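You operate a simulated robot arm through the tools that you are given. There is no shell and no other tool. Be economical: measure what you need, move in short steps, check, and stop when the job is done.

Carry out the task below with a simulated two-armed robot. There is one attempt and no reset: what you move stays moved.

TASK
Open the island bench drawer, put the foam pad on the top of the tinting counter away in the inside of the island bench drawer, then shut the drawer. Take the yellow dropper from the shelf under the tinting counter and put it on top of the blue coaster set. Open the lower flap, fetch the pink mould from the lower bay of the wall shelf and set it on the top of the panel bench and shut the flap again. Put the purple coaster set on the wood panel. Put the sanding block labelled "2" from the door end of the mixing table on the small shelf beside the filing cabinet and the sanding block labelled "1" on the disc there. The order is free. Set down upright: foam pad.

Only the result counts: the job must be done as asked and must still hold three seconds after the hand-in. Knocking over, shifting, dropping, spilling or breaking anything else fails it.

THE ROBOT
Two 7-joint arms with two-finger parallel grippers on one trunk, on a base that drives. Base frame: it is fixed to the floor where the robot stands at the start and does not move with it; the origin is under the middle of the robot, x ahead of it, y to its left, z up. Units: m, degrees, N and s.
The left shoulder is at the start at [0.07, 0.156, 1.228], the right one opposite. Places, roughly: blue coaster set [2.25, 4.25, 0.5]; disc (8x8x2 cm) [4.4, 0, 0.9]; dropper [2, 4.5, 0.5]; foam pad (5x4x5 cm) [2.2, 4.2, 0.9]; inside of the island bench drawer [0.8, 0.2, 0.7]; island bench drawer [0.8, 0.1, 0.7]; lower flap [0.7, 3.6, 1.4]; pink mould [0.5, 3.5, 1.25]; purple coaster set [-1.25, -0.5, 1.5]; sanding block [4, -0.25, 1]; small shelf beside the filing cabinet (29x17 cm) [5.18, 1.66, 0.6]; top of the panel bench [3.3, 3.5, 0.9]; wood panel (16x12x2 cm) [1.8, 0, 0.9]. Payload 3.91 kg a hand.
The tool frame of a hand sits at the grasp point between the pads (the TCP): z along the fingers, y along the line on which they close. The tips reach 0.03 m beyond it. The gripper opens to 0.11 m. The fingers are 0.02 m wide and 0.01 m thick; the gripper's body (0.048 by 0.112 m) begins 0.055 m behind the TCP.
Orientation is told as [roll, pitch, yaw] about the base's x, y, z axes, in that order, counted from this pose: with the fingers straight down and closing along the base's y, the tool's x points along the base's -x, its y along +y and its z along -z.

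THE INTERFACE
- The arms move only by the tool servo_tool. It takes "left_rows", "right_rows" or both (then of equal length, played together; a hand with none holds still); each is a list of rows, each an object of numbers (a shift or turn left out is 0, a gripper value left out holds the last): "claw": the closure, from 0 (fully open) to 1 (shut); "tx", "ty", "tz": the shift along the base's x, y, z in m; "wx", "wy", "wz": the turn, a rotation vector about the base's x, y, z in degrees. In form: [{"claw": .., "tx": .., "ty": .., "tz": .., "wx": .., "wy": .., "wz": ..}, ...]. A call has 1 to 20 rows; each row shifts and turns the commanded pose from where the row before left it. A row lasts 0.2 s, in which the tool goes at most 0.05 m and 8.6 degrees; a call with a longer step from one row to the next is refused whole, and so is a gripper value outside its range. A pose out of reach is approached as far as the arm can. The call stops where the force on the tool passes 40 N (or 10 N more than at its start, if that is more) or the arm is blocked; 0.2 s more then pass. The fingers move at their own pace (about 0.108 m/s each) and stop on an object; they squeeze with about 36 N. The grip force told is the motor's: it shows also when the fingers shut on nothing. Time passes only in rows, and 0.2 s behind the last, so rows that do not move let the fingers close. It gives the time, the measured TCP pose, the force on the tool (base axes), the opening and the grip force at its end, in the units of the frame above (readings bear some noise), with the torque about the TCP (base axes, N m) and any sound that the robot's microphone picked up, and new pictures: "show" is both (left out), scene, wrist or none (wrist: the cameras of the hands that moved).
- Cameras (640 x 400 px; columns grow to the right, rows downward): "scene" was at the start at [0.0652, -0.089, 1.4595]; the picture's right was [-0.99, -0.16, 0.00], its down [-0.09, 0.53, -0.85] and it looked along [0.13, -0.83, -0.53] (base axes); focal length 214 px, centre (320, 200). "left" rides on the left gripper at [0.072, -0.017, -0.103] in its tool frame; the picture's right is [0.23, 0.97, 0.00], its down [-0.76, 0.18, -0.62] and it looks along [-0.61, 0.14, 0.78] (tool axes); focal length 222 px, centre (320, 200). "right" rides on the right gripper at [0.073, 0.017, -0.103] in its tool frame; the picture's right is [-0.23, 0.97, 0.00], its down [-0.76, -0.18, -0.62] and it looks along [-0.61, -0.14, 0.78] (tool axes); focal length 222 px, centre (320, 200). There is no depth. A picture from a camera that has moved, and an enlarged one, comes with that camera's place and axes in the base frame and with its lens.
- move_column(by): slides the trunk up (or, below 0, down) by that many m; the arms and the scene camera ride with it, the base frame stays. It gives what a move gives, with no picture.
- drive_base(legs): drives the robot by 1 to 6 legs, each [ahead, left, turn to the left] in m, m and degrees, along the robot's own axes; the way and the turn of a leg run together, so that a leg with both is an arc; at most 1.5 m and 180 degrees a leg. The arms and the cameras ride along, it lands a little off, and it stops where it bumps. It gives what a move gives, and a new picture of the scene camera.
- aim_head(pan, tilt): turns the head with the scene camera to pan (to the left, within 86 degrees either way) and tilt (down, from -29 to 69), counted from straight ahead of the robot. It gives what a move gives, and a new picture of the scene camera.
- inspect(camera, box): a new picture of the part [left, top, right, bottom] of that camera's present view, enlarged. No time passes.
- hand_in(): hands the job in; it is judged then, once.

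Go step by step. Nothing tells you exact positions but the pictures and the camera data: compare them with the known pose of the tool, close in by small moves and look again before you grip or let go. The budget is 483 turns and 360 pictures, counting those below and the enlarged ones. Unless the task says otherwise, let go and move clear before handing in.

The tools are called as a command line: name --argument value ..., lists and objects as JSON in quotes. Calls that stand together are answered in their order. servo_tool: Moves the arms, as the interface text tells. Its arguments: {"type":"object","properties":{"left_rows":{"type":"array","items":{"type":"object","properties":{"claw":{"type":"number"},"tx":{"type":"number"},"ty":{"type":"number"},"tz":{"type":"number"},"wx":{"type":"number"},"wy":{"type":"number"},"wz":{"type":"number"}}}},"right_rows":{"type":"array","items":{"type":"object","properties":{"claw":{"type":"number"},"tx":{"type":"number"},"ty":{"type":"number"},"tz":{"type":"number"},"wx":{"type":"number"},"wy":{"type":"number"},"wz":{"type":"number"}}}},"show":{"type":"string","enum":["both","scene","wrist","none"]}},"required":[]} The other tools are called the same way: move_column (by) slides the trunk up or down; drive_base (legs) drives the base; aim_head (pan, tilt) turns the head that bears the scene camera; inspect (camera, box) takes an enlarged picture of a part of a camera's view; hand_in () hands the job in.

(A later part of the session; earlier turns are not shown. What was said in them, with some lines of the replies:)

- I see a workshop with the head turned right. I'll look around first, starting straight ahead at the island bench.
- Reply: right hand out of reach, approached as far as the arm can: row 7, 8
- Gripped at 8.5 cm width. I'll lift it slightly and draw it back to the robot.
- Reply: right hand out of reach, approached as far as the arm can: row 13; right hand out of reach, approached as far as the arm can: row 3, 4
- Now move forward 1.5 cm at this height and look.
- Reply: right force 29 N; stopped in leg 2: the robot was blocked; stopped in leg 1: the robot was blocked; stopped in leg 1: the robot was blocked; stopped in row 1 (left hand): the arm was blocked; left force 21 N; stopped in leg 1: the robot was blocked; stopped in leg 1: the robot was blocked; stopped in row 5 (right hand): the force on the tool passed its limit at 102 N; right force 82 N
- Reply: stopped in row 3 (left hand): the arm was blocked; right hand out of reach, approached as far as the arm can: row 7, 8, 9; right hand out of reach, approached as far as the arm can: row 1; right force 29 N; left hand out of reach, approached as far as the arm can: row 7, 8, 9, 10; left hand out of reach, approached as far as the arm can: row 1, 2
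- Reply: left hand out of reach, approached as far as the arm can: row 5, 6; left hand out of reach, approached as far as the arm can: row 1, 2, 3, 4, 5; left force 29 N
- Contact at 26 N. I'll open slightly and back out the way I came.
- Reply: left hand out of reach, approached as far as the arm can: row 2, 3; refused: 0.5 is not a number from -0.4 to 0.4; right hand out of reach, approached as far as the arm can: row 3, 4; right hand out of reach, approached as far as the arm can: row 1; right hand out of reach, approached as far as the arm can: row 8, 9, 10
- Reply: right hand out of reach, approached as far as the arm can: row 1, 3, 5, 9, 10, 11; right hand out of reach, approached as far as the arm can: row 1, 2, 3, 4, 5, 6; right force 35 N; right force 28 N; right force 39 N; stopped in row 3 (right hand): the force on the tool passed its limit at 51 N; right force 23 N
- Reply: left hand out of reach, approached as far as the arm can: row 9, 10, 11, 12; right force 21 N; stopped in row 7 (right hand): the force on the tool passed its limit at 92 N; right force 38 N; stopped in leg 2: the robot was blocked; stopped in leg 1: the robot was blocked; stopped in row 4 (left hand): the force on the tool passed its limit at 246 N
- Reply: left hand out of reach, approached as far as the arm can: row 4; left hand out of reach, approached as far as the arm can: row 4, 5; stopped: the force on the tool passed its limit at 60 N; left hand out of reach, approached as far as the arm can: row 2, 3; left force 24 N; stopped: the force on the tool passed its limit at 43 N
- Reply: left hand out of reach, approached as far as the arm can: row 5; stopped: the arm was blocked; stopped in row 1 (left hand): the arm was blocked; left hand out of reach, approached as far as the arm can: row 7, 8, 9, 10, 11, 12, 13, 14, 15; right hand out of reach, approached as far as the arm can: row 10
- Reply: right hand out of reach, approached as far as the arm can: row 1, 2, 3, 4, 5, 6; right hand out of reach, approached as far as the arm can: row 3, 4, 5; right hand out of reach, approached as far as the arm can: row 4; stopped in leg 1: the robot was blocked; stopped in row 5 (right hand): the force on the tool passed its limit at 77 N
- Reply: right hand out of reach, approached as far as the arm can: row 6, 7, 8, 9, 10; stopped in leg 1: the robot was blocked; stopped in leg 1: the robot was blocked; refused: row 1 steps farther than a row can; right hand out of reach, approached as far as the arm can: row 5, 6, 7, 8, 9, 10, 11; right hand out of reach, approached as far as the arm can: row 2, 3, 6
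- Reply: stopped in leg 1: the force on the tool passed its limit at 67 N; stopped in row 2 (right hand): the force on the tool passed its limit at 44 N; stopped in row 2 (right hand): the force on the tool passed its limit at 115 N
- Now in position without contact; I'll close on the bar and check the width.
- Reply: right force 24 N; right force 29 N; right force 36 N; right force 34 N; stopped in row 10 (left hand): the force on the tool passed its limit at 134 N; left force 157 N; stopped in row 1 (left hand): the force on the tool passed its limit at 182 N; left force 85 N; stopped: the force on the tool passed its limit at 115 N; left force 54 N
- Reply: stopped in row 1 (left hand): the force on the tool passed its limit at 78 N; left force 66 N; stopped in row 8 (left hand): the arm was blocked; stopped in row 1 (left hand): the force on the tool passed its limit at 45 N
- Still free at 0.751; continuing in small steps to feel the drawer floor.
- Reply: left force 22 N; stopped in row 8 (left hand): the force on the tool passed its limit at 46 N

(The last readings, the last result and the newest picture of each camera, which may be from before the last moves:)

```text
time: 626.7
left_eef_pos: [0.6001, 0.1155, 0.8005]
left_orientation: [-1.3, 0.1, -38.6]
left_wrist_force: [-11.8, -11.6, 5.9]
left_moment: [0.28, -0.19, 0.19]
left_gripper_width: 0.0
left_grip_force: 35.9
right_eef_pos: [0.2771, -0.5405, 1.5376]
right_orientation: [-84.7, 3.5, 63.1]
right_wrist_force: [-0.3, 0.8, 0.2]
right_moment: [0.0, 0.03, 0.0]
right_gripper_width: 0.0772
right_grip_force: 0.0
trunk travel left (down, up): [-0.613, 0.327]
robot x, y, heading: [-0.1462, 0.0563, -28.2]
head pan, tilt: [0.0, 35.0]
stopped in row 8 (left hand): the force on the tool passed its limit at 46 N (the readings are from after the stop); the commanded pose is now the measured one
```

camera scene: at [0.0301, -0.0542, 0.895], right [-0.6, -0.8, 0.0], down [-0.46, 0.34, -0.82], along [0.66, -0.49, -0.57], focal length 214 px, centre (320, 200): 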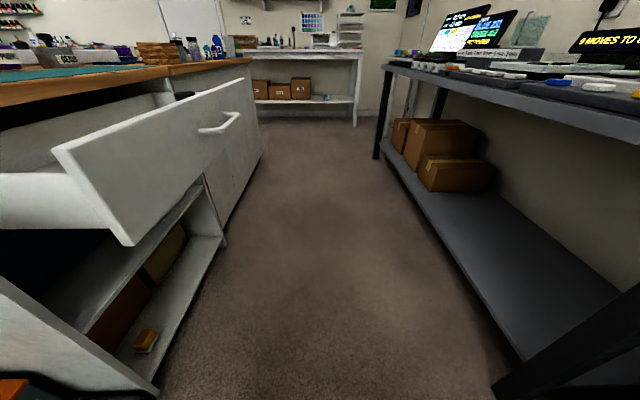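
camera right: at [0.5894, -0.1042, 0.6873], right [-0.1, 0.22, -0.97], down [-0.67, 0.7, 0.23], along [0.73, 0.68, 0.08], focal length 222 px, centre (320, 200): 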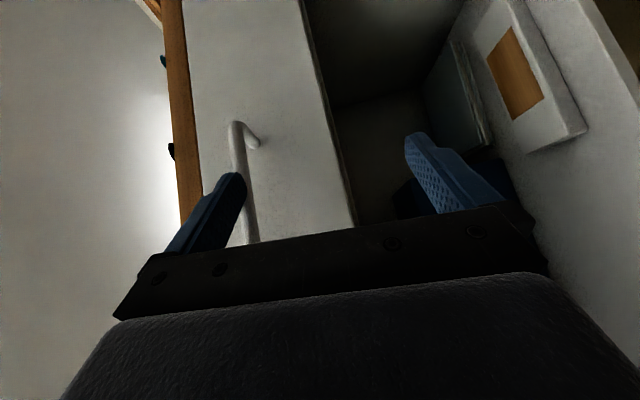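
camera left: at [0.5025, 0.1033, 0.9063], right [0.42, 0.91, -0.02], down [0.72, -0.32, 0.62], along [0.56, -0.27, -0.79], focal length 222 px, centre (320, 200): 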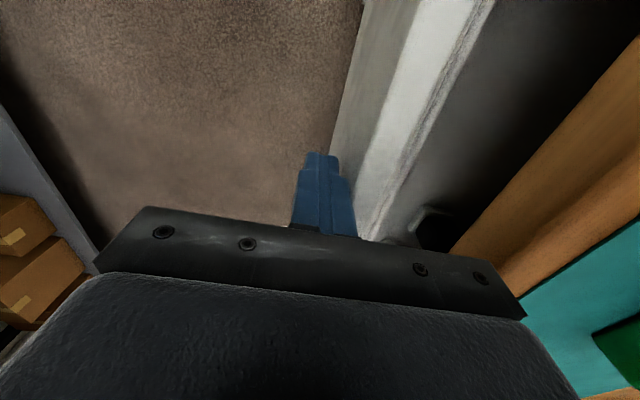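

servo_tool --left_rows '[{"tx": 0.0024, "ty": 0.0032}, {"tx": 0.0024, "ty": 0.0032}, {}]' --show "none"

servo_tool --left_rows '[{"tx": -0.0118, "ty": -0.0162}, {"tx": -0.0118, "ty": -0.0162}, {"tx": -0.0176, "ty": -0.0243}, {"tx": -0.0176, "ty": -0.0243}, {"tx": -0.0176, "ty": -0.0243}, {"tx": -0.0176, "ty": -0.0243}, {"tx": -0.0176, "ty": -0.0243}, {"tz": 0.04}, {"tz": 0.04}, {"tz": 0.04}, {}]' --show "wrist"

```text
time: 627.2
left_eef_pos: [0.6013, 0.1155, 0.8004]
left_orientation: [-1.7, 0.2, -38.9]
left_wrist_force: [-15.2, -15.8, 9.5]
left_moment: [0.35, -0.23, 0.26]
left_gripper_width: 0.0001
left_grip_force: 35.9
right_eef_pos: [0.2747, -0.5403, 1.538]
right_orientation: [-84.8, 3.5, 63.1]
right_wrist_force: [1.2, 0.8, 0.1]
right_moment: [-0.03, -0.03, 0.0]
right_gripper_width: 0.0765
right_grip_force: 0.0
trunk travel left (down, up): [-0.613, 0.327]
robot x, y, heading: [-0.1443, 0.0583, -28.6]
head pan, tilt: [0.0, 35.0]
stopped in row 2 (left hand): the force on the tool passed its limit at 46 N (the readings are from after the stop); the commanded pose is now the measured one
```

```text
time: 629.6
left_eef_pos: [0.4917, -0.0361, 0.9209]
left_orientation: [-1.6, 0.3, -38.7]
left_wrist_force: [0.7, 0.0, 0.2]
left_moment: [-0.05, 0.0, -0.01]
left_gripper_width: 0.0
left_grip_force: 36.3
right_eef_pos: [0.2769, -0.5412, 1.5367]
right_orientation: [-84.8, 3.5, 63.0]
right_wrist_force: [0.1, 0.3, -0.2]
right_moment: [0.01, 0.01, 0.0]
right_gripper_width: 0.0769
right_grip_force: 0.0
trunk travel left (down, up): [-0.613, 0.327]
robot x, y, heading: [-0.1479, 0.0595, -28.3]
head pan, tilt: [0.0, 35.0]
camera left: at [0.4274, -0.0011, 1.0252], right [0.43, 0.9, -0.03], down [0.72, -0.33, 0.61], along [0.55, -0.28, -0.79], focal length 222 px, centre (320, 200)
```

left: 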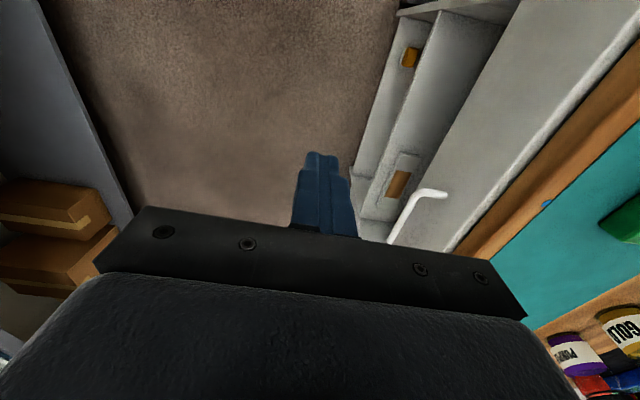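

inspect --camera "left" --box '[360, 0, 640, 260]'

```text
refused: no pictures are left
```

hand_in

```text
The job is handed in.
```

I've handed the job in with every step carried out. The pictures ran out just before a last close-up of the island bench drawer, so I judged it shut from the push stopping firm at 46 N twice and one wide view.

- **Foam pad:** it is in the island bench drawer, and I saw it standing upright before I pushed the drawer shut.
- **Yellow dropper:** it stands on top of the blue coaster set.
- **Pink mould:** it sits near the front of the panel bench top, and the lower flap is shut again.
- **Purple coaster set:** it is centred on the wood panel.
- **Sanding blocks:** block "2" is on the small shelf by the filing cabinet, and block "1" is on the disc.

These contacts along the way could count against "shifting anything else":

- **Tinting counter drawer:** the right hand nudged it open about 1 cm. I pushed it back and it looked flush afterwards.
- **Jar inside the island drawer:** the foam pad pressed down on it briefly before I moved the pad aside. It was still standing.
- **Frame on the panel bench:** the mould came down on it with about 60 N on the first try. It looked in place afterwards.
- **Robot bumps:** an elbow or the base bumped the door, the orange-topped items on the mixing table, the jar table, the warm cabinet corner and the edge of the island bench. I saw nothing knocked over, but I couldn't re-check everything near the island after the last bumps there.
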